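You operate a simulated robot arm through the tools that you are given. There is no shell and no other tool.

The job below is to be done with a simulated robot arm. You get a single attempt, and the scene is never put back.

## Task
Press station 5 round: set the black desk knob to what the display shows.
Fine: switch on before the one push of the green button, switch off after it. Where these are worked on the way, their far stop is far enough and under half their travel is too little: power switch on the blue desk.

It is judged by the outcome, as a careful person would: the job done as asked, and still so three seconds after it is handed in. It fails if anything else is knocked over, pushed out of place, dropped, spilled or broken.

## Robot
A 6-joint arm with a two-finger parallel gripper, fixed in place. Base frame: the origin is on the floor under the middle of its stand, x ahead of it, y to its left, z up. Readings come in m, rad, newtons and seconds.
With the tool pointing down near the work surface it reaches from about 0.2 to 0.66 m from the base axis. Its first joint turns from -1.152 to 1.152 rad. Payload 2.9 kg.
Tool frame: the origin (TCP) lies between the finger pads and is the grasp point; the fingertips stand 0.03 m ahead of it; z points along the fingers, y is the line along which they close. The gripper opens to 0.11 m. The fingers are 0.02 m wide and 0.01 m thick; the gripper's body (0.048 by 0.112 m) begins 0.055 m behind the TCP.
Orientation is told as [roll, pitch, yaw] about the base's x, y, z axes, in that order, counted from this pose: with the fingers straight down and closing along the base's y, the tool's x points along the base's -x, its y along +y and its z along -z.

## Interface
- The arm moves only by the tool play_rows. Its argument "steps" is a list of rows, each an object (a shift or turn left out is 0, a gripper value left out holds the last) with "translation": the shift along the tool's x, y, z in units of 30 mm (1.0 is 30 mm), a list of three; "delta_rot": the turn, a rotation vector about the tool's x, y, z in units of 4 degrees (1.0 is 4 degrees), a list of three; "claw": the finger opening in m, from 0 to 0.11. In form: [{"translation": [x, y, z], "delta_rot": [rx, ry, rz], "claw": claw}, ...]. A call has 1 to 20 rows; each row shifts and turns the commanded pose from where the row before left it, along the tool's axes as they then stand. A call with a number of a shift or a turn outside -1 to 1 is refused whole. Each row takes 0.2 s and may step no farther than 0.05 m and 0.15 rad from the row before; otherwise, or with a gripper value out of range, the whole call is refused. A pose out of reach is approached as far as the arm can. The call stops where the force on the tool passes 40 N (or 10 N more than at its start, if that is more) or the arm is blocked; 0.2 s more then pass. Each finger travels about 0.108 m/s and halts on what it meets, pressing with about 31 N; the grip force reading is that of the motor and also rises with nothing between the fingers. The clock runs only during rows and for 0.2 s after the last one: add rows that do not move to give the fingers time. It gives the time, the measured TCP pose, the force on the tool (base axes), the opening and the grip force at its end, in the units of the frame above (readings bear some noise), with the torque about the TCP (base axes, N m) and any sound that the robot's microphone picked up.
- Cameras (640 x 400 px; columns grow to the right, rows downward): "scene" is fixed at [0.0756, 0.4271, 1.3929]; the picture's right is [-0.78, -0.62, 0.00], its down [-0.30, 0.38, -0.87] and it looks along [0.54, -0.68, -0.49] (base axes); focal length 360 px, centre (320, 200). "wrist" rides on the gripper at [0.072, 0.017, -0.103] in the tool frame; the picture's right is [-0.23, 0.97, 0.00], its down [-0.76, -0.18, -0.62] and it looks along [-0.61, -0.14, 0.78] (tool axes); focal length 222 px, centre (320, 200). There is no depth. A picture from a camera that has moved, and an enlarged one, comes with that camera's place and axes in the base frame and with its lens.
- camera(camera): a new picture of that camera. The clock stands still meanwhile.
- enlarge(camera, box): a new picture of the part [left, top, right, bottom] of that camera's present view, enlarged. The clock stands still meanwhile.
- close_job(): hands the job in; it is judged then, once.

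Nothing tells you positions but the pictures and the camera data. Unless the task says otherwise, let go and move clear before handing in.

The tools are called after "Call:" as a command line: name --argument value ..., lists and objects as JSON in quotes. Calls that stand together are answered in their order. play_rows: Moves the arm, as the interface text tells. Its arguments: {"type":"object","properties":{"steps":{"type":"array","items":{"type":"object","properties":{"translation":{"type":"array","items":{"type":"number"}},"delta_rot":{"type":"array","items":{"type":"number"}},"claw":{"type":"number"}}}}},"required":["steps"]} The other tools are called the same way: camera (camera) takes a picture; enlarge (camera, box) takes an enlarged picture of a part of a camera's view; close_job () hands the job in.

At the start:

```text
time: 0.0
eef_pos: [0.3645, -0.0212, 1.1345]
orientation: [0.001, -0.001, 0.0]
wrist_force: [-0.2, 0.6, 0.7]
moment: [0.0, -0.03, 0.0]
opening: 0.1103
finger_force: 0.0
```

scene: 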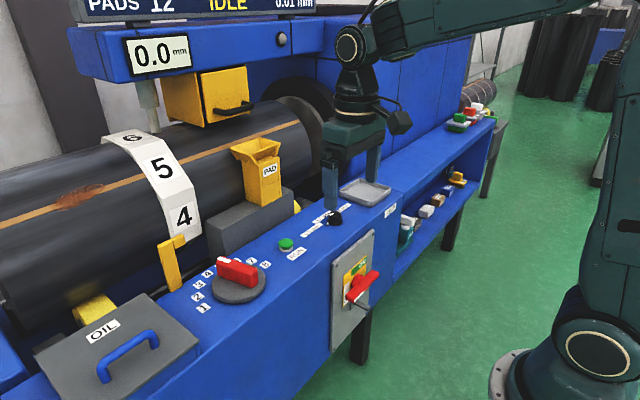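
wrist: 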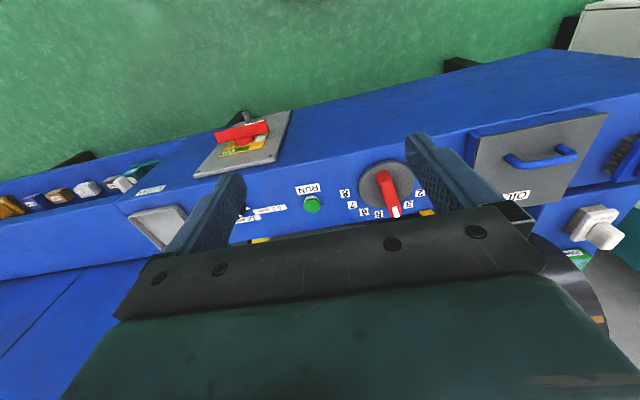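

I see a blue desk with a black selector knob with a red pointer, a green button marked RUN, a side panel with a red switch, and some displays. I'll look at the details before moving.

Call:
enlarge --camera "scene" --box '[60, 0, 330, 170]'

Call:
enlarge --camera "scene" --box '[160, 220, 320, 320]'

Call:
enlarge --camera "scene" --box '[280, 160, 440, 360]'

Call:
enlarge --camera "wrist" --box '[120, 90, 440, 260]'

```text
2.35 times, centred on (195, 85) of scene
camera zoom: at [0.0756, 0.4271, 1.3929], right [-0.78, -0.62, 0.0], down [-0.3, 0.38, -0.87], along [0.54, -0.68, -0.49], focal length 846 px, centre (614, 471)
```

zoom: 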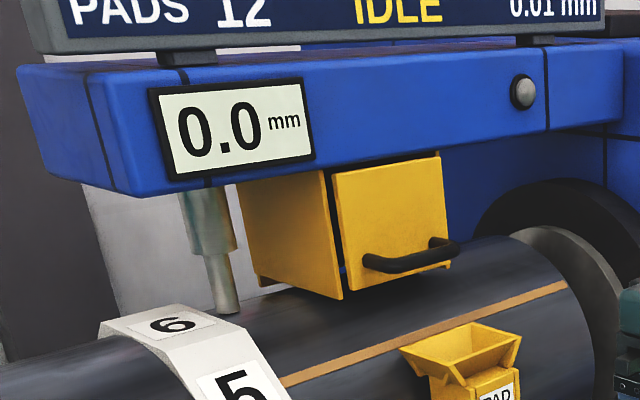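

```text
4.00 times, centred on (240, 270) of scene
camera zoom: at [0.0756, 0.4271, 1.3929], right [-0.78, -0.62, 0.0], down [-0.3, 0.38, -0.87], along [0.54, -0.68, -0.49], focal length 1439 px, centre (640, -80)
```

zoom: 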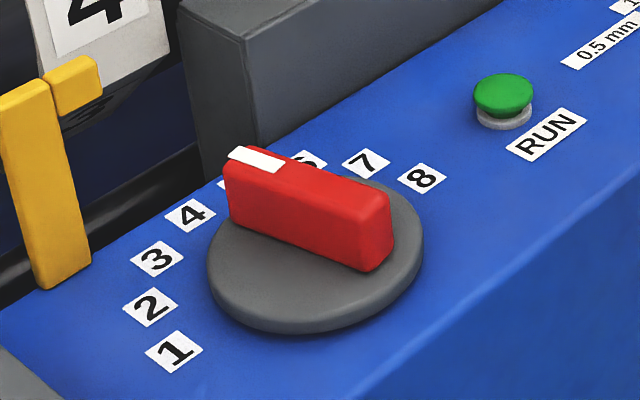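

```text
2.00 times, centred on (360, 260) of scene
camera zoom: at [0.0756, 0.4271, 1.3929], right [-0.78, -0.62, 0.0], down [-0.3, 0.38, -0.87], along [0.54, -0.68, -0.49], focal length 720 px, centre (240, 80)
```

zoom: 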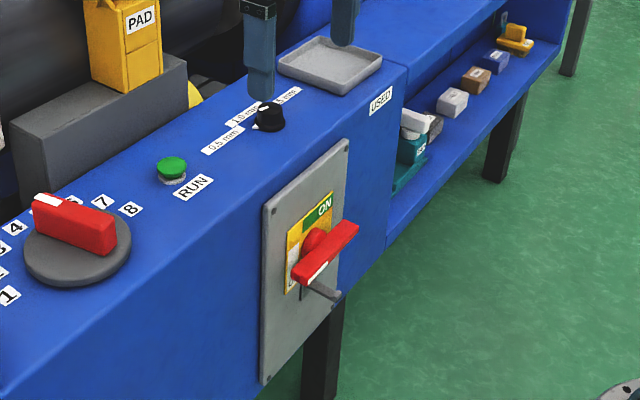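

```text
2.00 times, centred on (280, 175) of wrist
camera zoom: at [0.2918, -0.0049, 1.2382], right [0.23, 0.97, 0.0], down [0.76, -0.18, 0.62], along [0.61, -0.14, -0.78], focal length 444 px, centre (400, 250)
```

zoom: 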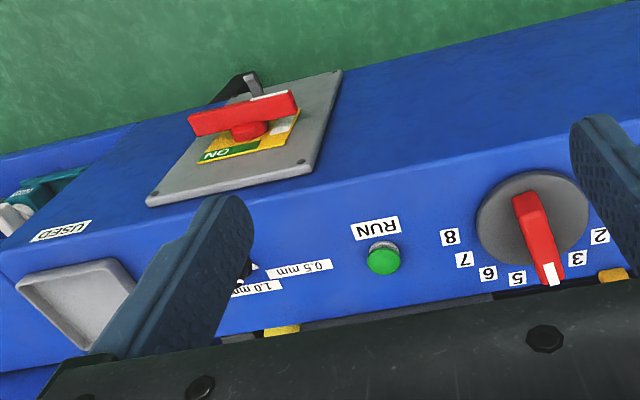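

The green button is at about (0.60, -0.09, 0.855), the small black knob at about (0.57, -0.255, 0.86), and the red power handle on the front panel at about (0.50, -0.28, 0.65). The top of the display is cut off, so I'll tilt the tool upwards, staying clear of the machine, to read it with the wrist camera.

Call:
play_rows --steps '[{"delta_rot": [0, -1, 0]}, {"delta_rot": [0, -1, 0]}, {"delta_rot": [0, -1, 0]}, {"delta_rot": [0, -1, 0]}, {"delta_rot": [0, -1, 0]}, {"delta_rot": [0, -1, 0]}, {"delta_rot": [0, -1, 0]}, {"delta_rot": [0, -1, 0]}, {"delta_rot": [0, -1, 0]}, {"delta_rot": [0, -1, 0]}, {"delta_rot": [0, -1, 0]}, {"delta_rot": [0, -1, 0]}]'

Call:
camera --camera "wrist"

Call:
camera --camera "scene"

```text
time: 2.6
eef_pos: [0.3632, -0.0214, 1.1349]
orientation: [0.001, -0.839, -0.001]
wrist_force: [0.3, -0.8, 0.0]
moment: [0.0, -0.03, -0.01]
opening: 0.1102
finger_force: 0.0
```

```text
taken
camera wrist: at [0.2389, -0.0049, 1.1504], right [0.15, 0.97, 0.17], down [0.04, -0.18, 0.98], along [0.99, -0.14, -0.07], focal length 222 px, centre (320, 200)
```

wrist: 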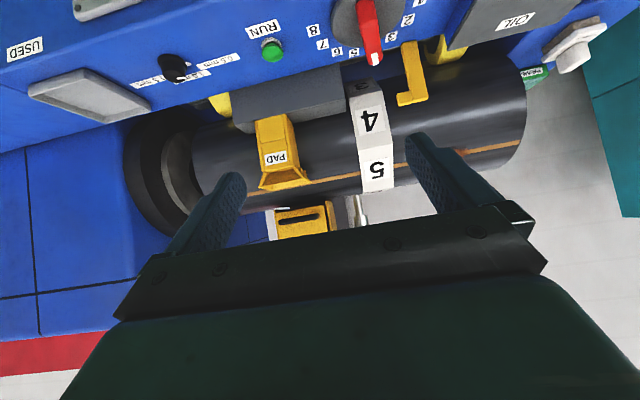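

```text
taken
```

scene: 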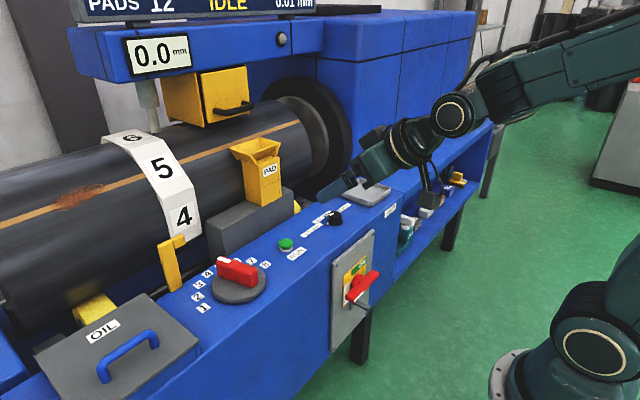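

The wrist view is now level but the gripper hides the upper display. I'll tilt another 28° so the display falls in the clear part of the picture.

Call:
play_rows --steps '[{"delta_rot": [0, -1, 0]}, {"delta_rot": [0, -1, 0]}, {"delta_rot": [0, -1, 0]}, {"delta_rot": [0, -1, 0]}, {"delta_rot": [0, -1, 0]}, {"delta_rot": [0, -1, 0]}, {"delta_rot": [0, -1, 0]}]'

Call:
camera --camera "wrist"

```text
time: 4.2
eef_pos: [0.3996, -0.0238, 1.1644]
orientation: [-0.002, -1.325, 0.001]
wrist_force: [-0.5, 0.5, 0.1]
moment: [0.04, 0.01, 0.0]
opening: 0.1101
finger_force: 0.0
out of reach, approached as far as the arm can: row 4, 5, 6, 7
```

```text
taken
camera wrist: at [0.2818, -0.0082, 1.1193], right [0.05, 0.97, 0.22], down [-0.42, -0.18, 0.89], along [0.91, -0.14, 0.4], focal length 222 px, centre (320, 200)
```

wrist: 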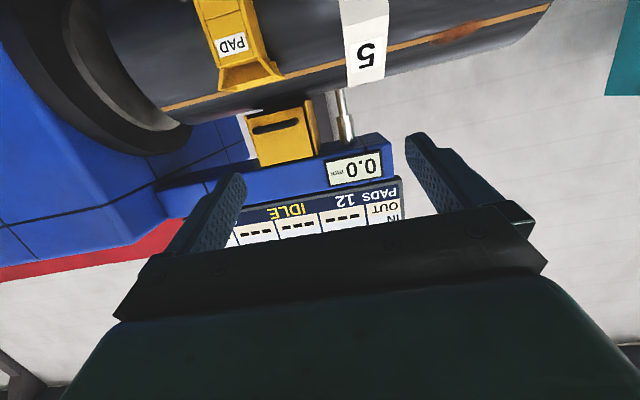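

The display is a table with IN/OUT rows, partially hidden. I'll enlarge it first.

Call:
enlarge --camera "wrist" --box '[220, 130, 420, 255]'

Call:
enlarge --camera "scene" --box '[60, 0, 330, 60]'

```text
3.20 times, centred on (320, 192) of wrist
camera zoom: at [0.2818, -0.0082, 1.1193], right [0.05, 0.97, 0.22], down [-0.42, -0.18, 0.89], along [0.91, -0.14, 0.4], focal length 711 px, centre (320, 224)
```

zoom: 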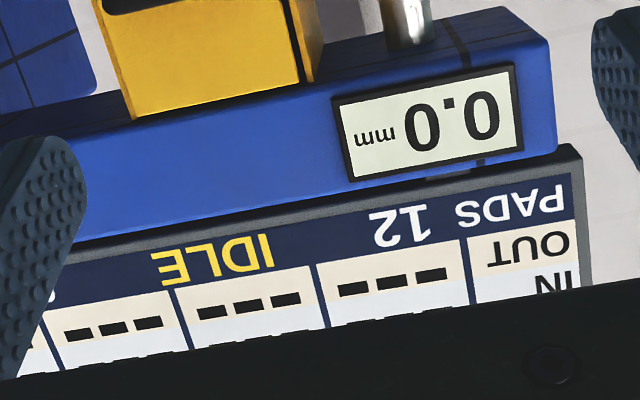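

```text
2.37 times, centred on (195, 30) of scene
camera zoom: at [0.0756, 0.4271, 1.3929], right [-0.78, -0.62, 0.0], down [-0.3, 0.38, -0.87], along [0.54, -0.68, -0.49], focal length 853 px, centre (616, 603)
```

zoom: 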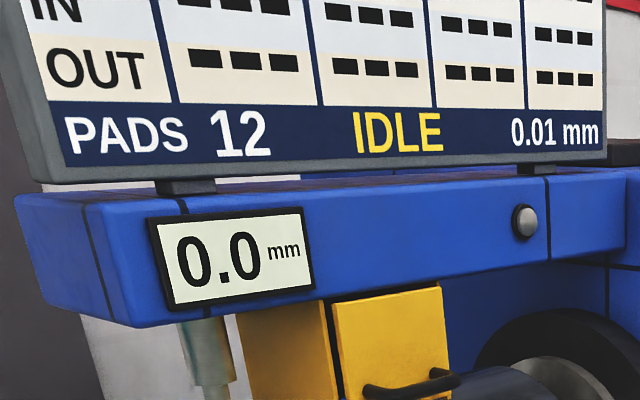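

The enlargement reaches beyond the picture's top edge, so a box hugging the top edge should show the whole display.

Call:
enlarge --camera "scene" --box '[40, 0, 360, 4]'

```text
2.00 times, centred on (200, 2) of scene
camera zoom: at [0.0756, 0.4271, 1.3929], right [-0.78, -0.62, 0.0], down [-0.3, 0.38, -0.87], along [0.54, -0.68, -0.49], focal length 720 px, centre (560, 596)
```

zoom: 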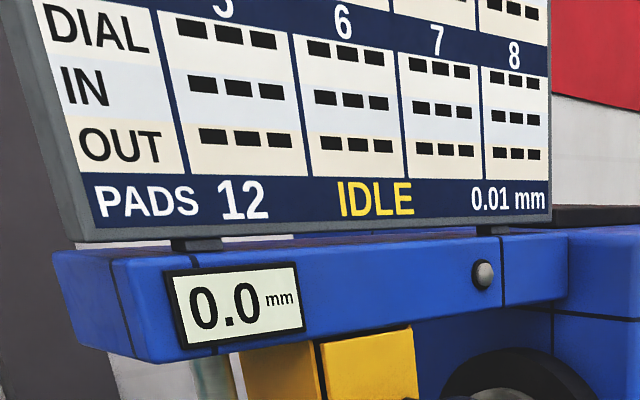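

Call:
enlarge --camera "scene" --box '[0, 0, 500, 2]'

Call:
enlarge --camera "scene" --box '[60, -150, 330, 20]'

```text
1.28 times, centred on (250, 1) of scene
camera zoom: at [0.0756, 0.4271, 1.3929], right [-0.78, -0.62, 0.0], down [-0.3, 0.38, -0.87], along [0.54, -0.68, -0.49], focal length 460 px, centre (410, 455)
```

zoom: 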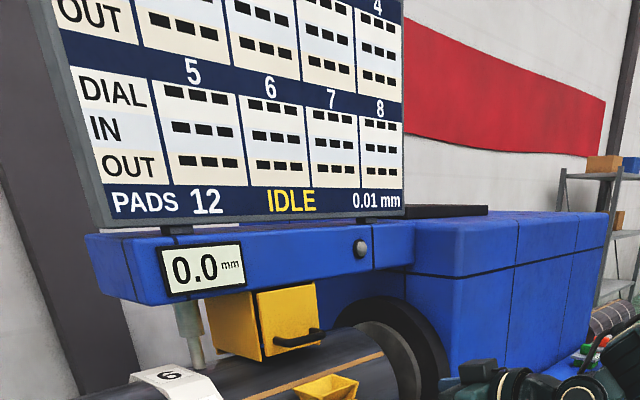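

```text
refused: -150 is not a number from 0 to 400
```

The display is a station table (stations 1–8 with rows DIAL/IN/OUT, all dashes, "IDLE"), plus a small gauge showing 0.0 mm. The red selector seems to point at 4. I'll tilt back to look closely at the desk controls.

Call:
play_rows --steps '[{"delta_rot": [0, 1, 0]}, {"delta_rot": [0, 1, 0]}, {"delta_rot": [0, 1, 0]}, {"delta_rot": [0, 1, 0]}, {"delta_rot": [0, 1, 0]}, {"delta_rot": [0, 1, 0]}, {"delta_rot": [0, 1, 0]}, {"delta_rot": [0, 1, 0]}, {"delta_rot": [0, 1, 0]}, {"delta_rot": [0, 1, 0]}, {"delta_rot": [0, 1, 0]}, {"delta_rot": [0, 1, 0]}, {"delta_rot": [0, 1, 0]}, {"delta_rot": [0, 1, 0]}]'

Call:
camera --camera "wrist"

```text
time: 7.2
eef_pos: [0.3986, -0.0255, 1.164]
orientation: [0.0, -0.347, 0.0]
wrist_force: [0.0, 0.1, -0.1]
moment: [-0.01, -0.03, 0.03]
opening: 0.1099
finger_force: 0.1
```

```text
taken
camera wrist: at [0.2961, -0.0086, 1.2362], right [0.21, 0.97, 0.08], down [0.5, -0.18, 0.85], along [0.84, -0.14, -0.53], focal length 222 px, centre (320, 200)
```

wrist: 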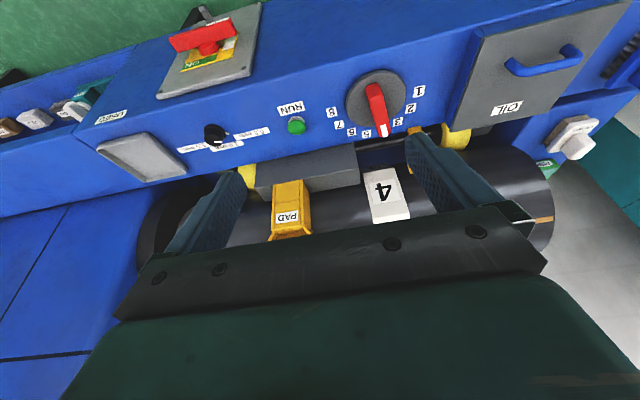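

Call:
enlarge --camera "wrist" --box '[160, 105, 300, 175]'

Call:
enlarge --camera "wrist" --box '[310, 60, 440, 150]'

Call:
enlarge --camera "wrist" --box '[130, 0, 280, 110]'

Call:
enlarge --camera "scene" --box '[285, 195, 365, 255]'

Call:
enlarge --camera "scene" --box '[320, 225, 400, 365]'

```text
4.57 times, centred on (230, 140) of wrist
camera zoom: at [0.2961, -0.0086, 1.2362], right [0.21, 0.97, 0.08], down [0.5, -0.18, 0.85], along [0.84, -0.14, -0.53], focal length 1015 px, centre (731, 474)
```

zoom: 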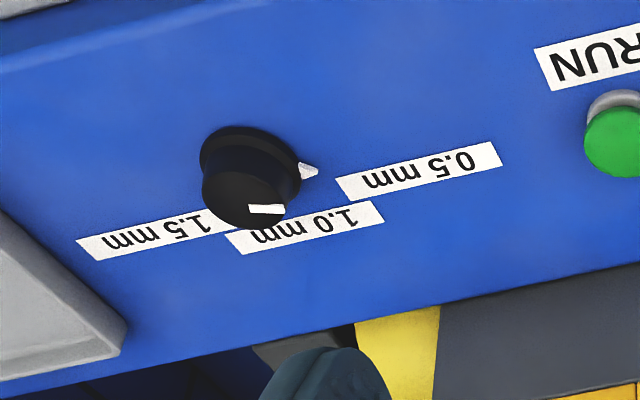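

```text
4.44 times, centred on (375, 105) of wrist
camera zoom: at [0.2961, -0.0086, 1.2362], right [0.21, 0.97, 0.08], down [0.5, -0.18, 0.85], along [0.84, -0.14, -0.53], focal length 987 px, centre (76, 622)
```

zoom: 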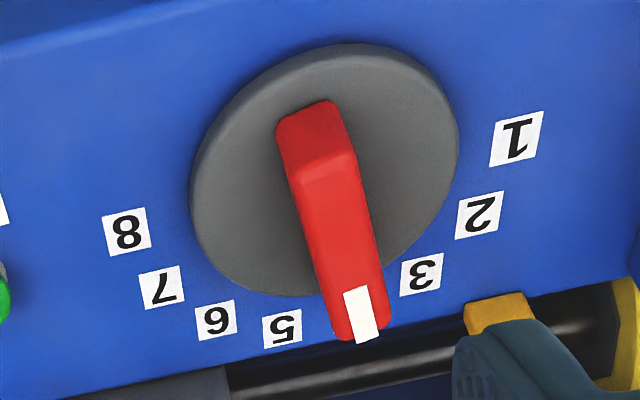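

```text
3.64 times, centred on (205, 55) of wrist
camera zoom: at [0.2961, -0.0086, 1.2362], right [0.21, 0.97, 0.08], down [0.5, -0.18, 0.85], along [0.84, -0.14, -0.53], focal length 808 px, centre (738, 727)
```

zoom: 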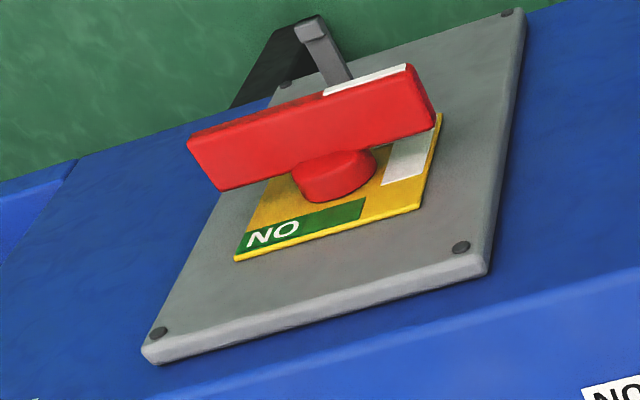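

```text
6.67 times, centred on (325, 225) of scene
camera zoom: at [0.0756, 0.4271, 1.3929], right [-0.78, -0.62, 0.0], down [-0.3, 0.38, -0.87], along [0.54, -0.68, -0.49], focal length 2398 px, centre (287, 33)
```

zoom: 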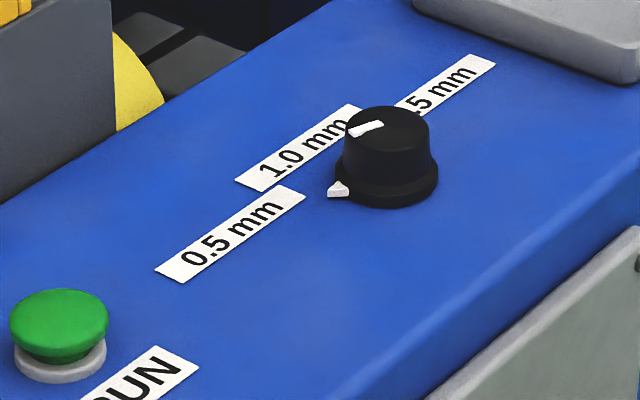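

```text
2.86 times, centred on (360, 295) of scene
camera zoom: at [0.0756, 0.4271, 1.3929], right [-0.78, -0.62, 0.0], down [-0.3, 0.38, -0.87], along [0.54, -0.68, -0.49], focal length 1028 px, centre (206, -71)
```

zoom: 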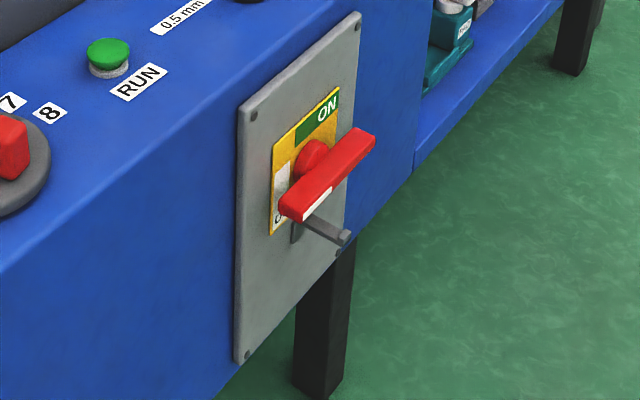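

The knob currently reads about 0.5 mm (marks 0.5, 1.0, 1.5), the selector points at 4, and the power handle lies at OFF with ON at the top. I take the selector centre as (0.586, 0.070) with the bar top at z≈0.90. I'll level the tool, go above the selector and align with its bar.

Call:
play_rows --steps '[{"delta_rot": [0, 0.994, 0], "claw": 0.06}, {"delta_rot": [0, 0.994, 0]}, {"delta_rot": [0, 0.994, 0]}, {"delta_rot": [0, 0.994, 0]}, {"delta_rot": [0, 0.994, 0]}, {"translation": [-0.891, 0.457, 0.781]}, {"translation": [-0.891, 0.457, 0.781]}, {"translation": [-0.891, 0.457, 0.781]}, {"translation": [-0.891, 0.457, 0.781]}, {"translation": [-0.891, 0.457, 0.781]}, {"translation": [-0.891, 0.457, 0.781]}, {"translation": [-0.891, 0.457, 0.781]}, {"delta_rot": [0, 0, -1]}, {"delta_rot": [0, 0, -1]}, {"delta_rot": [0, 0, -1]}, {"delta_rot": [0, 0, -0.125]}]'

Call:
camera --camera "wrist"

Call:
camera --camera "scene"

```text
time: 10.6
eef_pos: [0.5863, 0.0709, 1.0]
orientation: [0.0, -0.002, 0.219]
wrist_force: [-0.3, -0.1, -0.9]
moment: [0.04, 0.01, 0.01]
opening: 0.0601
finger_force: 0.0
```

```text
taken
camera wrist: at [0.5115, 0.071, 1.104], right [0.01, 1.0, 0.0], down [0.78, -0.01, 0.62], along [0.62, -0.01, -0.78], focal length 222 px, centre (320, 200)
```

wrist: 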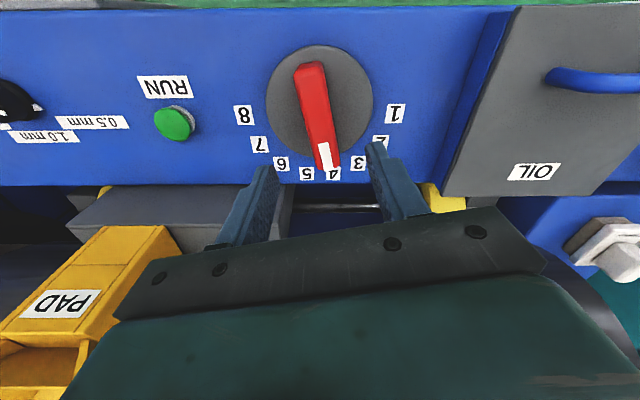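

```text
taken
```

scene: 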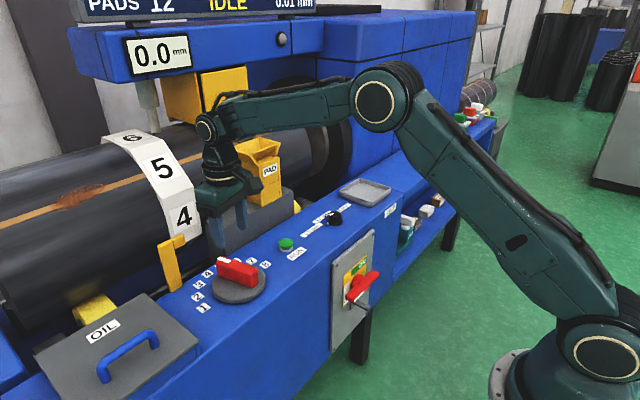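

Call:
enlarge --camera "wrist" --box '[220, 30, 420, 190]'

Call:
enlarge --camera "scene" --box '[160, 150, 320, 310]'

```text
2.50 times, centred on (320, 110) of wrist
camera zoom: at [0.5115, 0.071, 1.104], right [0.01, 1.0, 0.0], down [0.78, -0.01, 0.62], along [0.62, -0.01, -0.78], focal length 555 px, centre (320, 425)
```

zoom: 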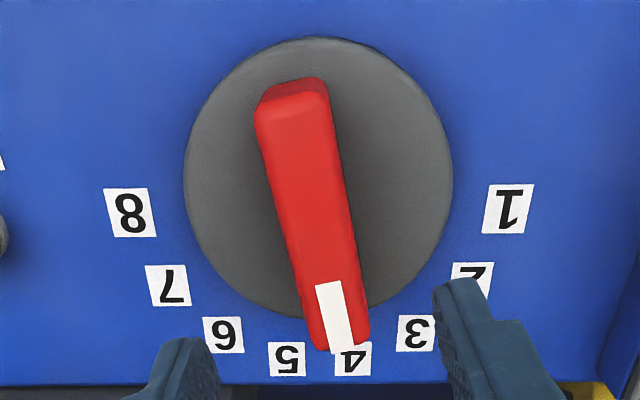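

```text
2.50 times, centred on (240, 230) of scene
camera zoom: at [0.0756, 0.4271, 1.3929], right [-0.78, -0.62, 0.0], down [-0.3, 0.38, -0.87], along [0.54, -0.68, -0.49], focal length 899 px, centre (520, 125)
```

zoom: 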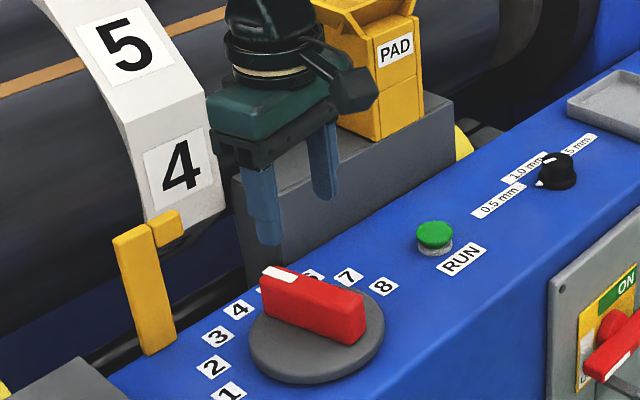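

The bar points at 4 and is right below the open fingers. I'll descend to straddle it, close, then check.

Call:
play_rows --steps '[{"translation": [0, 0, 0.8]}, {"translation": [0, 0, 0.8]}, {"translation": [0, 0, 0.8]}, {"translation": [0, 0, 0.8]}, {"claw": 0.0}, {"claw": 0.0}, {"claw": 0.0}]'

Call:
enlarge --camera "scene" --box '[160, 150, 320, 310]'

```text
time: 12.2
eef_pos: [0.5867, 0.0697, 0.9026]
orientation: [-0.002, -0.001, 0.213]
wrist_force: [2.9, -11.5, -3.7]
moment: [-0.02, -0.68, -0.03]
opening: 0.0257
finger_force: 45.2
```

```text
2.50 times, centred on (240, 230) of scene
camera zoom: at [0.0757, 0.4268, 1.393], right [-0.78, -0.62, 0.0], down [-0.3, 0.38, -0.87], along [0.54, -0.68, -0.49], focal length 899 px, centre (520, 125)
```

zoom: 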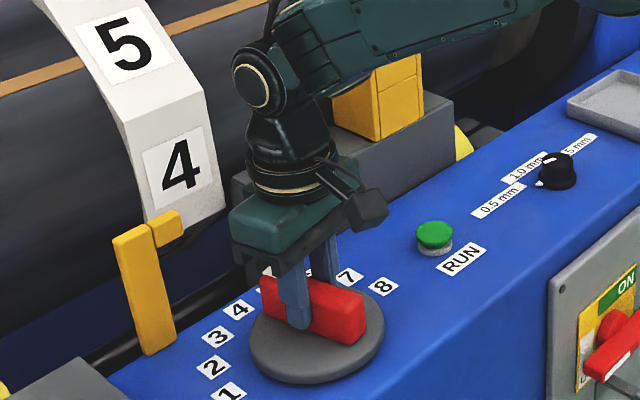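

The bar is held (opening 25.7 mm) with a slight sideways load. I'll shift 1 mm to relieve it and turn clockwise 25° from 4 towards 5.

Call:
play_rows --steps '[{"translation": [0, -0.035, 0]}, {"delta_rot": [0, 0, 1]}, {"delta_rot": [0, 0, 1]}, {"delta_rot": [0, 0, 1]}, {"delta_rot": [0, 0, 1]}, {"delta_rot": [0, 0, 1]}, {"delta_rot": [0, 0, 1]}, {"delta_rot": [0, 0, 0.25]}, {}]'

Call:
camera --camera "scene"

Call:
camera --camera "wrist"

```text
time: 14.2
eef_pos: [0.5852, 0.0705, 0.9038]
orientation: [-0.001, 0.003, -0.219]
wrist_force: [-3.8, -6.9, -19.5]
moment: [0.51, 1.15, -0.07]
opening: 0.0258
finger_force: 45.1
```

```text
taken
```

scene: 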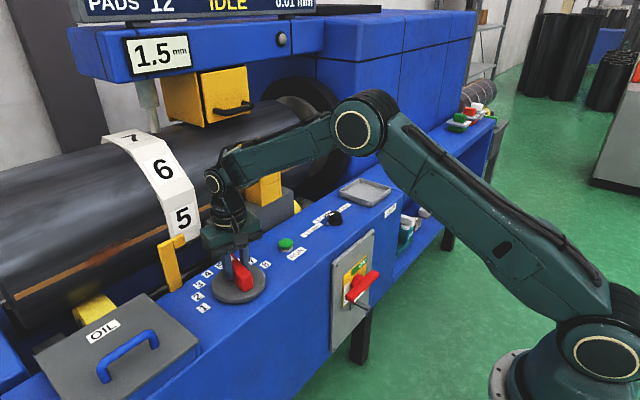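

```text
taken
camera wrist: at [0.5195, 0.1016, 1.0065], right [0.43, 0.9, 0.0], down [0.71, -0.34, 0.62], along [0.56, -0.27, -0.78], focal length 222 px, centre (320, 200)
```

wrist: 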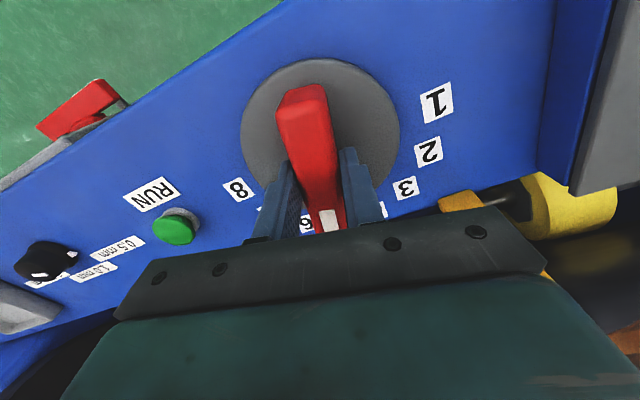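

The drum indexed so station 5 is at the yellow pointer, and the gauge now shows 1.5 mm. I'll release the selector, rise, and check that it stays there.

Call:
play_rows --steps '[{"claw": 0.06}, {"claw": 0.06}, {}, {"translation": [0, 0, -1]}, {"translation": [0, 0, -1]}, {"translation": [0, 0, -1]}, {"translation": [0, 0, -1]}]'

Call:
camera --camera "scene"

Call:
camera --camera "wrist"

Call:
enlarge --camera "scene" --box '[60, 0, 330, 2]'

```text
time: 15.8
eef_pos: [0.5884, 0.0694, 1.0234]
orientation: [-0.001, -0.001, -0.218]
wrist_force: [-0.2, 0.2, 0.2]
moment: [0.01, 0.0, 0.0]
opening: 0.0598
finger_force: 0.1
```

```text
taken
```

scene: 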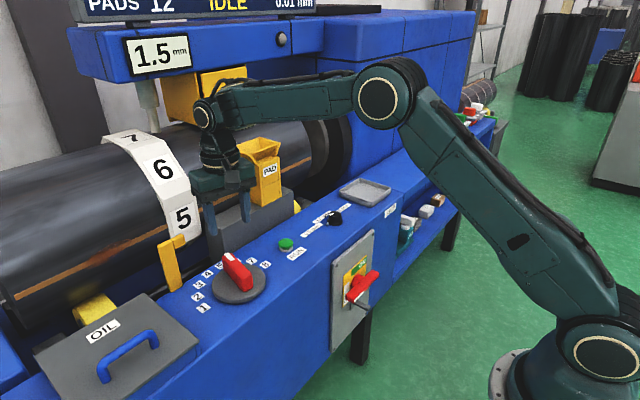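

```text
taken
camera wrist: at [0.5203, 0.1018, 1.1267], right [0.43, 0.9, 0.0], down [0.7, -0.34, 0.62], along [0.56, -0.27, -0.78], focal length 222 px, centre (320, 200)
```

wrist: 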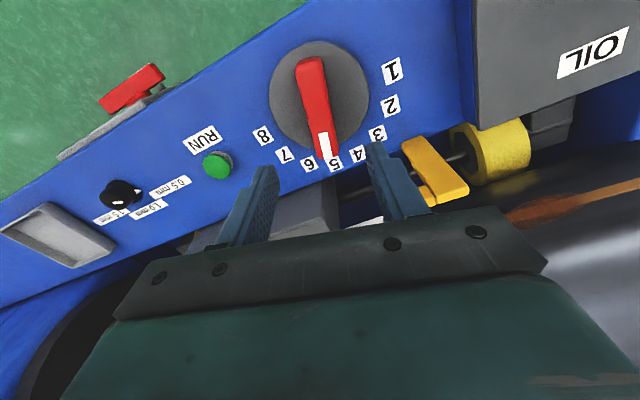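

```text
2.37 times, centred on (195, 1) of scene
camera zoom: at [0.0756, 0.4271, 1.3929], right [-0.78, -0.62, 0.0], down [-0.3, 0.38, -0.87], along [0.54, -0.68, -0.49], focal length 853 px, centre (616, 672)
```

zoom: 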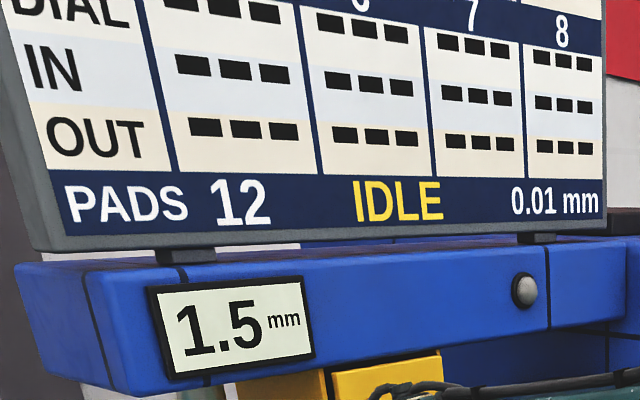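

Selector stays at 5 and the gauge shows 1.5 mm, so the black knob goes to 1.5 mm. I'll move over to the black knob at a safe height and take a closer look.

Call:
play_rows --steps '[{"delta_rot": [0, 0, -1]}, {"delta_rot": [0, 0, -1]}, {"delta_rot": [0, 0, -1]}, {"delta_rot": [0, 0, -0.125]}, {"translation": [0.9, 0, 0]}, {"translation": [0, -0.98, 0]}, {"translation": [0, -0.98, 0]}, {"translation": [0, -0.98, 0]}, {"translation": [0, -0.98, 0]}, {"translation": [0, -0.98, 0]}, {"translation": [0, -0.98, 0]}, {"translation": [0, -0.98, 0]}, {"translation": [0, -0.98, 0]}, {"translation": [0, -0.98, 0]}, {"translation": [0, -0.98, 0]}, {"translation": [0, -0.98, 0]}]'

Call:
camera --camera "wrist"

Call:
camera --camera "scene"

```text
time: 19.2
eef_pos: [0.5595, -0.2539, 1.0265]
orientation: [-0.001, -0.003, -0.001]
wrist_force: [0.1, 0.5, 0.2]
moment: [0.04, -0.02, 0.02]
opening: 0.0597
finger_force: 0.1
```

```text
taken
camera wrist: at [0.4878, -0.2384, 1.1297], right [0.23, 0.97, 0.0], down [0.76, -0.18, 0.62], along [0.61, -0.14, -0.78], focal length 222 px, centre (320, 200)
```

wrist: 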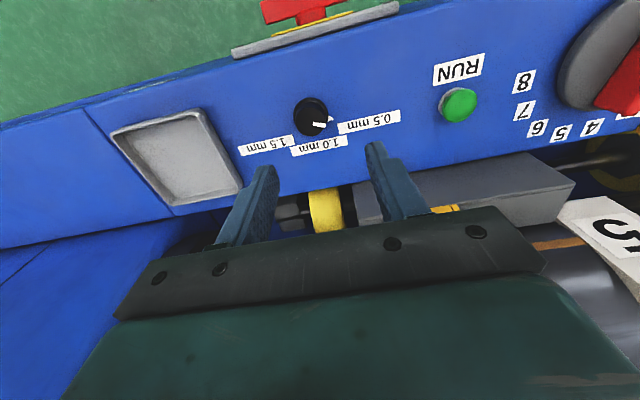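

```text
taken
```

scene: 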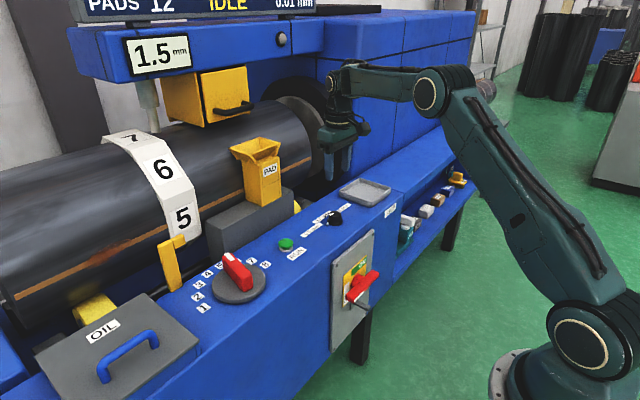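

Call:
enlarge --camera "wrist" --box '[240, 80, 400, 180]'

Call:
enlarge --camera "scene" --box '[295, 190, 375, 240]'

```text
4.00 times, centred on (320, 130) of wrist
camera zoom: at [0.4878, -0.2384, 1.1297], right [0.23, 0.97, 0.0], down [0.76, -0.18, 0.62], along [0.61, -0.14, -0.78], focal length 888 px, centre (320, 480)
```

zoom: 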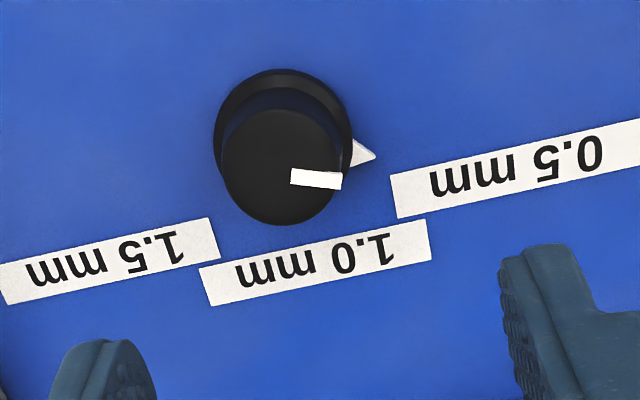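

```text
8.00 times, centred on (335, 215) of scene
camera zoom: at [0.0756, 0.4271, 1.3929], right [-0.78, -0.62, 0.0], down [-0.3, 0.38, -0.87], along [0.54, -0.68, -0.49], focal length 2878 px, centre (200, 80)
```

zoom: 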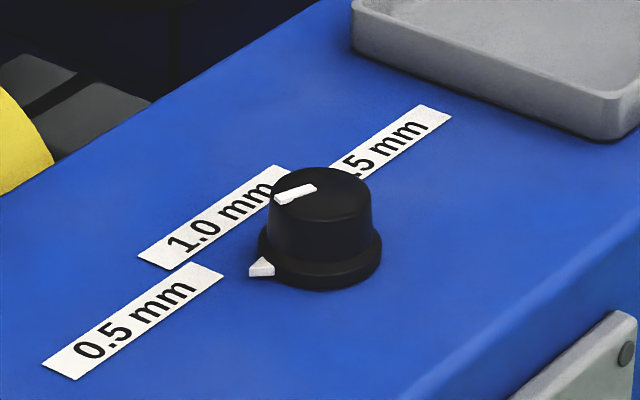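

The knob centre works out to about (0.575, -0.270), top at z≈0.867, with the pointer near +69° (0.5 mm), 1.0 mm straight ahead (+x), and 1.5 mm mirrored at about -69°. I'll centre above it and pre-turn the tool +69° so one grip can sweep the whole turn.

Call:
play_rows --steps '[{"translation": [-0.517, -0.537, 0]}, {"delta_rot": [0, 0, -1]}, {"delta_rot": [0, 0, -1]}, {"delta_rot": [0, 0, -1]}, {"delta_rot": [0, 0, -1]}, {"delta_rot": [0, 0, -1]}, {"delta_rot": [0, 0, -1]}, {"delta_rot": [0, 0, -1]}, {"delta_rot": [0, 0, -1]}, {"delta_rot": [0, 0, -1]}, {"delta_rot": [0, 0, -1]}, {"delta_rot": [0, 0, -1]}, {"delta_rot": [0, 0, -1]}, {"delta_rot": [0, 0, -1]}, {"delta_rot": [0, 0, -1]}, {"delta_rot": [0, 0, -1]}, {"delta_rot": [0, 0, -1]}, {"delta_rot": [0, 0, -1]}, {"delta_rot": [0, 0, -0.25]}]'

Call:
camera --camera "wrist"

Call:
camera --camera "scene"

```text
time: 23.2
eef_pos: [0.5754, -0.27, 1.0248]
orientation: [-0.002, -0.001, 1.205]
wrist_force: [0.2, 0.2, 0.4]
moment: [0.01, -0.01, 0.03]
opening: 0.0599
finger_force: 0.0
```

```text
taken
camera wrist: at [0.5341, -0.3317, 1.1281], right [-0.83, 0.56, 0.0], down [0.44, 0.65, 0.62], along [0.35, 0.52, -0.78], focal length 222 px, centre (320, 200)
```

wrist: 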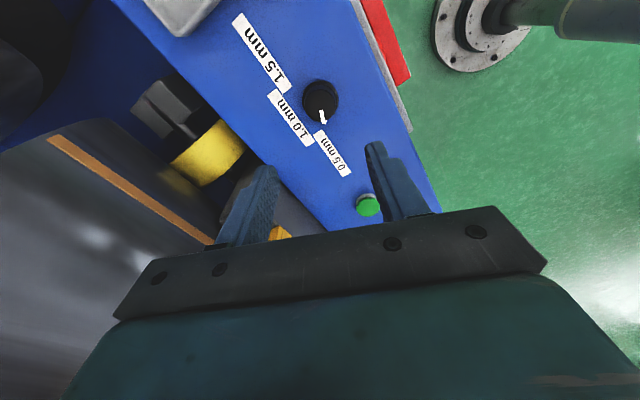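

```text
taken
```

scene: 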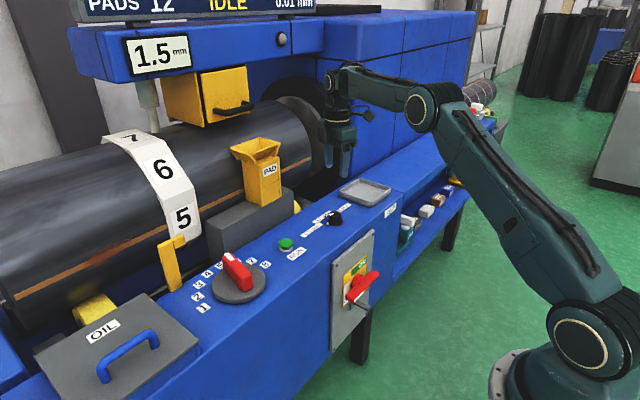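

Call:
enlarge --camera "wrist" --box '[240, 50, 400, 150]'

```text
4.00 times, centred on (320, 100) of wrist
camera zoom: at [0.5341, -0.3317, 1.1281], right [-0.83, 0.56, 0.0], down [0.44, 0.65, 0.62], along [0.35, 0.52, -0.78], focal length 888 px, centre (320, 600)
```

zoom: 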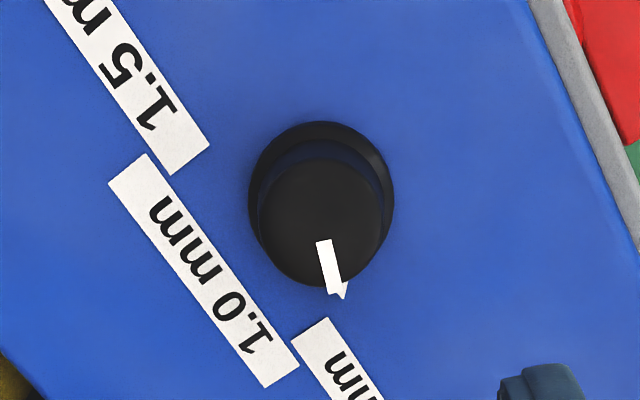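

The pointer measures 70°, matching the middle of the 0.5 mm label, so 1.5 mm is at about -70°. I'll descend and grip the knob.

Call:
play_rows --steps '[{"translation": [0, 0, 0.96]}, {"translation": [0, 0, 0.96]}, {"translation": [0, 0, 0.96]}, {"translation": [0, 0, 0.96]}, {"translation": [0, 0, 0.96]}, {"claw": 0.0}, {"claw": 0.0}, {"claw": 0.0}]'

Call:
enlarge --camera "scene" --box '[280, 160, 400, 240]'

Call:
camera --camera "wrist"

```text
time: 25.0
eef_pos: [0.5751, -0.2687, 0.8805]
orientation: [0.002, -0.001, 1.203]
wrist_force: [-12.5, 5.0, 2.2]
moment: [-0.13, -0.03, -0.01]
opening: 0.0374
finger_force: 44.9
```

```text
5.00 times, centred on (340, 200) of scene
camera zoom: at [0.0752, 0.4273, 1.3929], right [-0.78, -0.62, 0.0], down [-0.3, 0.38, -0.87], along [0.54, -0.68, -0.49], focal length 1799 px, centre (220, 200)
```

zoom: 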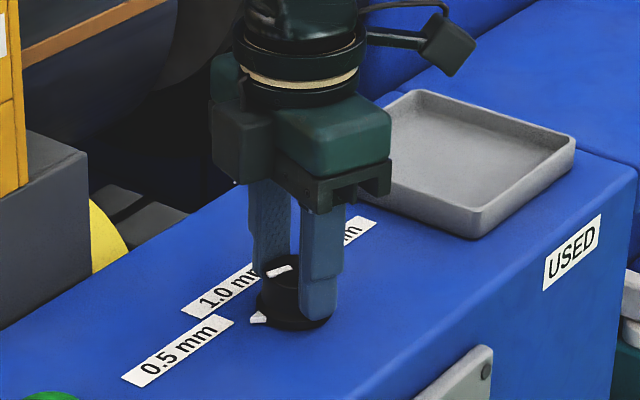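

```text
taken
camera wrist: at [0.5342, -0.3316, 0.9839], right [-0.83, 0.56, 0.0], down [0.44, 0.65, 0.62], along [0.35, 0.52, -0.78], focal length 222 px, centre (320, 200)
```

wrist: 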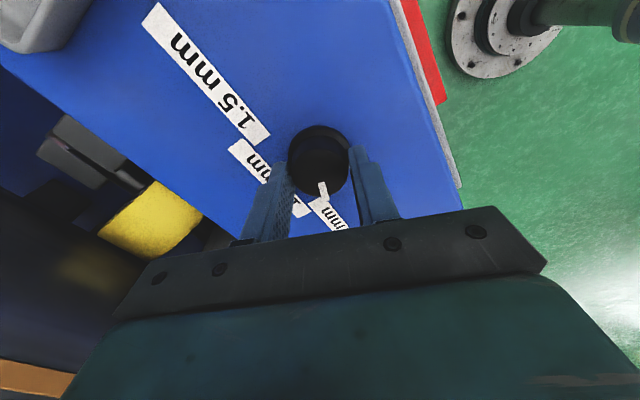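

Knob is held (37.4 mm). I'll relieve the 1 mm offset and turn clockwise about half way, then check that it follows.

Call:
play_rows --steps '[{"translation": [0, 0.03, 0]}, {"delta_rot": [0, 0, 1]}, {"delta_rot": [0, 0, 1]}, {"delta_rot": [0, 0, 1]}, {"delta_rot": [0, 0, 1]}, {"delta_rot": [0, 0, 1]}, {"delta_rot": [0, 0, 1]}, {"delta_rot": [0, 0, 1]}, {"delta_rot": [0, 0, 1]}, {"delta_rot": [0, 0, 1]}, {"delta_rot": [0, 0, 1]}, {"delta_rot": [0, 0, 1]}, {"delta_rot": [0, 0, 1]}, {"delta_rot": [0, 0, 1]}, {"delta_rot": [0, 0, 1]}, {"delta_rot": [0, 0, 1]}, {"delta_rot": [0, 0, 1]}, {"delta_rot": [0, 0, 1]}]'

Call:
enlarge --camera "scene" --box '[280, 160, 400, 240]'

Call:
camera --camera "wrist"

```text
time: 28.8
eef_pos: [0.5759, -0.2709, 0.8817]
orientation: [-0.002, -0.004, 0.018]
wrist_force: [23.1, -6.2, 1.2]
moment: [0.35, 0.33, 0.02]
opening: 0.0372
finger_force: 45.1
```

```text
5.00 times, centred on (340, 200) of scene
camera zoom: at [0.0761, 0.427, 1.3929], right [-0.78, -0.62, 0.0], down [-0.3, 0.38, -0.87], along [0.54, -0.68, -0.49], focal length 1799 px, centre (220, 200)
```

zoom: 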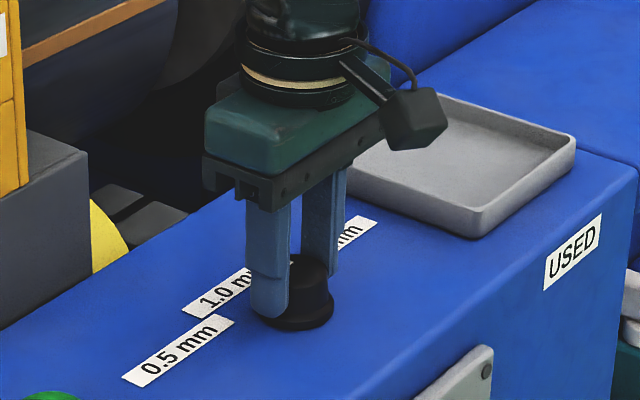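

```text
taken
camera wrist: at [0.5029, -0.2547, 0.9836], right [0.21, 0.98, 0.0], down [0.76, -0.16, 0.63], along [0.61, -0.13, -0.78], focal length 222 px, centre (320, 200)
```

wrist: 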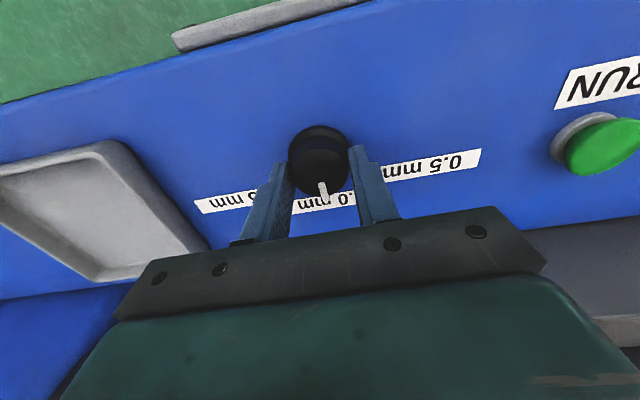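

It follows; the pointer is now at 1.0 mm. I'll ease out the side load (shift ~1.5 mm forward, 1 mm right) and continue towards 1.5 mm.

Call:
play_rows --steps '[{"translation": [-0.05, -0.035, 0]}, {"delta_rot": [0, 0, 1]}, {"delta_rot": [0, 0, 1]}, {"delta_rot": [0, 0, 1]}, {"delta_rot": [0, 0, 1]}, {"delta_rot": [0, 0, 1]}, {"delta_rot": [0, 0, 1]}, {"delta_rot": [0, 0, 1]}, {"delta_rot": [0, 0, 1]}, {"delta_rot": [0, 0, 1]}, {"delta_rot": [0, 0, 1]}, {"delta_rot": [0, 0, 1]}, {"delta_rot": [0, 0, 1]}, {"delta_rot": [0, 0, 1]}, {"delta_rot": [0, 0, 1]}, {"delta_rot": [0, 0, 1]}, {"delta_rot": [0, 0, 1]}]'

Call:
camera --camera "wrist"

```text
time: 32.4
eef_pos: [0.5751, -0.2706, 0.8801]
orientation: [0.002, 0.0, -1.104]
wrist_force: [-2.9, -4.2, 9.6]
moment: [-0.22, 0.41, -0.01]
opening: 0.0369
finger_force: 45.2
```

```text
taken
camera wrist: at [0.5581, -0.1988, 0.9839], right [0.97, 0.24, 0.0], down [0.18, -0.76, 0.62], along [0.15, -0.61, -0.78], focal length 222 px, centre (320, 200)
```

wrist: 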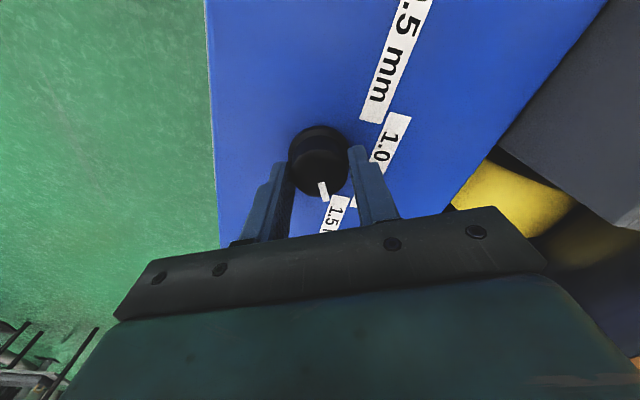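

Pointer is now at about -62°. Another 7–8° brings it to the 1.5 mm mark.

Call:
play_rows --steps '[{"delta_rot": [0, 0, 1]}, {"delta_rot": [0, 0, 0.8]}, {}]'

Call:
enlarge --camera "wrist" --box '[240, 100, 400, 240]'

```text
time: 33.2
eef_pos: [0.5765, -0.2695, 0.8808]
orientation: [0.0, 0.0, -1.226]
wrist_force: [-9.6, -3.7, 11.3]
moment: [-0.62, 0.56, -0.03]
opening: 0.0373
finger_force: 44.8
```

```text
2.86 times, centred on (320, 170) of wrist
camera zoom: at [0.5674, -0.1973, 0.984], right [0.99, 0.11, 0.0], down [0.09, -0.78, 0.62], along [0.07, -0.62, -0.78], focal length 635 px, centre (320, 286)
```

zoom: 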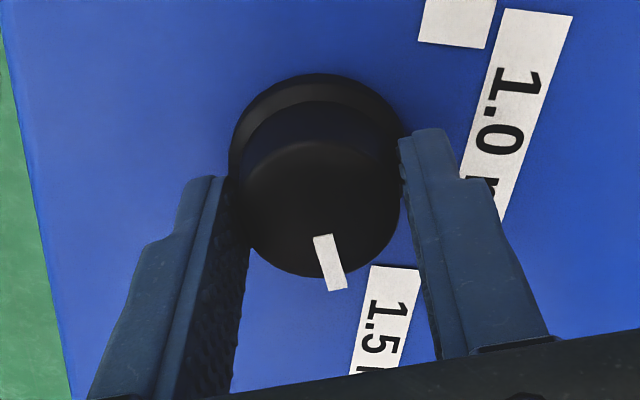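

The tool is at -70°. I'll let go, rise, and check where the pointer rests.

Call:
play_rows --steps '[{"claw": 0.06}, {"claw": 0.06}, {}, {"translation": [0, 0, -1]}, {"translation": [0, 0, -1]}, {"translation": [0, 0, -1]}, {"translation": [0, 0, -1]}, {"translation": [0, 0, -1]}]'

Call:
enlarge --camera "wrist" --box '[220, 50, 420, 175]'

Call:
enlarge --camera "scene" --box '[295, 190, 375, 240]'

Call:
camera --camera "wrist"

```text
time: 35.0
eef_pos: [0.5758, -0.2704, 1.0317]
orientation: [0.003, -0.001, -1.223]
wrist_force: [0.1, 0.5, 0.0]
moment: [-0.01, -0.02, 0.03]
opening: 0.06
finger_force: 0.1
```

```text
3.20 times, centred on (320, 112) of wrist
camera zoom: at [0.5684, -0.1964, 1.1346], right [0.99, 0.12, 0.0], down [0.09, -0.78, 0.62], along [0.07, -0.62, -0.78], focal length 711 px, centre (320, 480)
```

zoom: 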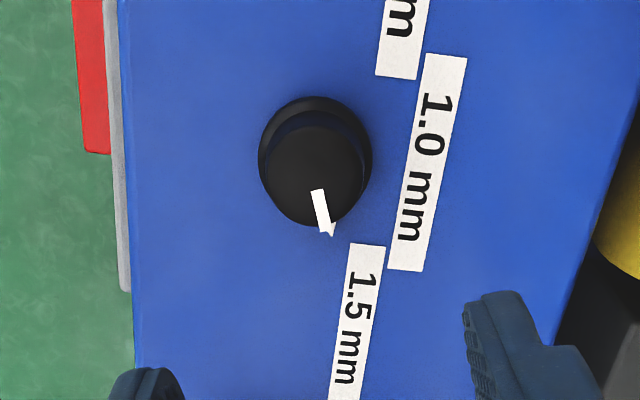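

```text
8.00 times, centred on (335, 215) of scene
camera zoom: at [0.0756, 0.4271, 1.3929], right [-0.78, -0.62, 0.0], down [-0.3, 0.38, -0.87], along [0.54, -0.68, -0.49], focal length 2878 px, centre (200, 80)
```

zoom: 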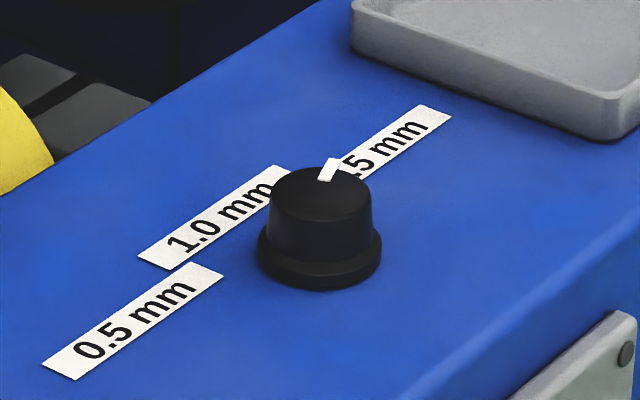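

```text
taken
camera wrist: at [0.5684, -0.1964, 1.1346], right [0.99, 0.12, 0.0], down [0.09, -0.78, 0.62], along [0.07, -0.62, -0.78], focal length 222 px, centre (320, 200)
```

wrist: 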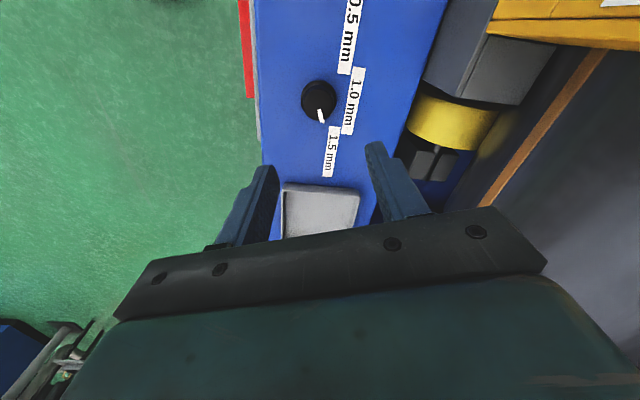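

The knob rests at -70°, right on the 1.5 mm label. Next the power switch: I'll turn the tool back to yaw 0, back off and look at the front panel closely.

Call:
play_rows --steps '[{"delta_rot": [0, 0, -1]}, {"delta_rot": [0, 0, -1]}, {"delta_rot": [0, 0, -1]}, {"delta_rot": [0, 0, -1]}, {"delta_rot": [0, 0, -1]}, {"delta_rot": [0, 0, -1]}, {"delta_rot": [0, 0, -1]}, {"delta_rot": [0, 0, -1]}, {"delta_rot": [0, 0, -1]}, {"delta_rot": [0, 0, -1]}, {"delta_rot": [0, 0, -1]}, {"delta_rot": [0, 0, -1]}, {"delta_rot": [0, 0, -1]}, {"delta_rot": [0, 0, -1]}, {"delta_rot": [0, 0, -1]}, {"delta_rot": [0, 0, -1]}, {"delta_rot": [0, 0, -1]}, {"delta_rot": [0, 0, -0.52]}]'

Call:
play_rows --steps '[{"translation": [1, 0, 0]}, {"translation": [1, 0, 0]}, {"translation": [1, 0, 0]}, {"translation": [1, 0, 0]}, {"translation": [1, 0, 0]}, {"translation": [1, 0, 0]}, {"translation": [1, 0, 0]}, {"translation": [0.5, 0, 0]}]'

Call:
camera --camera "wrist"

Call:
camera --camera "scene"

```text
time: 38.8
eef_pos: [0.5751, -0.2695, 1.032]
orientation: [0.0, 0.0, 0.0]
wrist_force: [-0.5, 0.2, -0.6]
moment: [-0.01, -0.02, 0.02]
opening: 0.0599
finger_force: 0.1
```

```text
time: 40.6
eef_pos: [0.3506, -0.269, 1.0299]
orientation: [0.0, -0.002, 0.001]
wrist_force: [0.4, -0.2, 0.4]
moment: [0.02, -0.01, -0.02]
opening: 0.0599
finger_force: 0.0
```

```text
taken
camera wrist: at [0.2787, -0.2522, 1.1332], right [0.23, 0.97, 0.0], down [0.76, -0.18, 0.62], along [0.61, -0.14, -0.78], focal length 222 px, centre (320, 200)
```

wrist: 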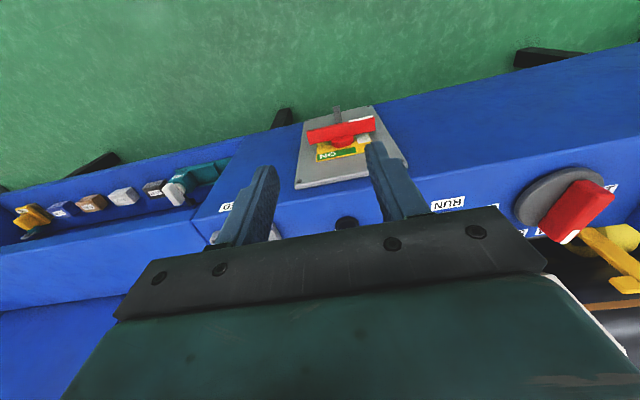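

```text
taken
```

scene: 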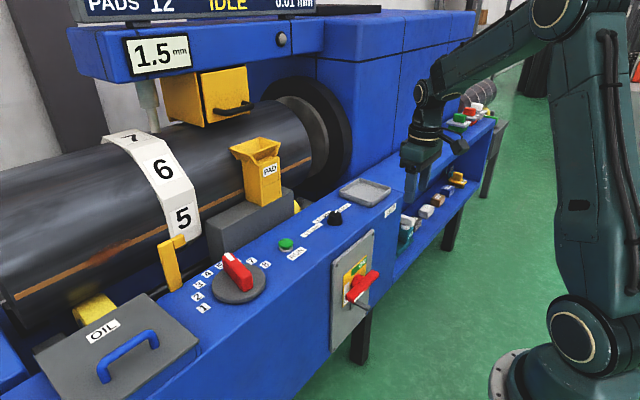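

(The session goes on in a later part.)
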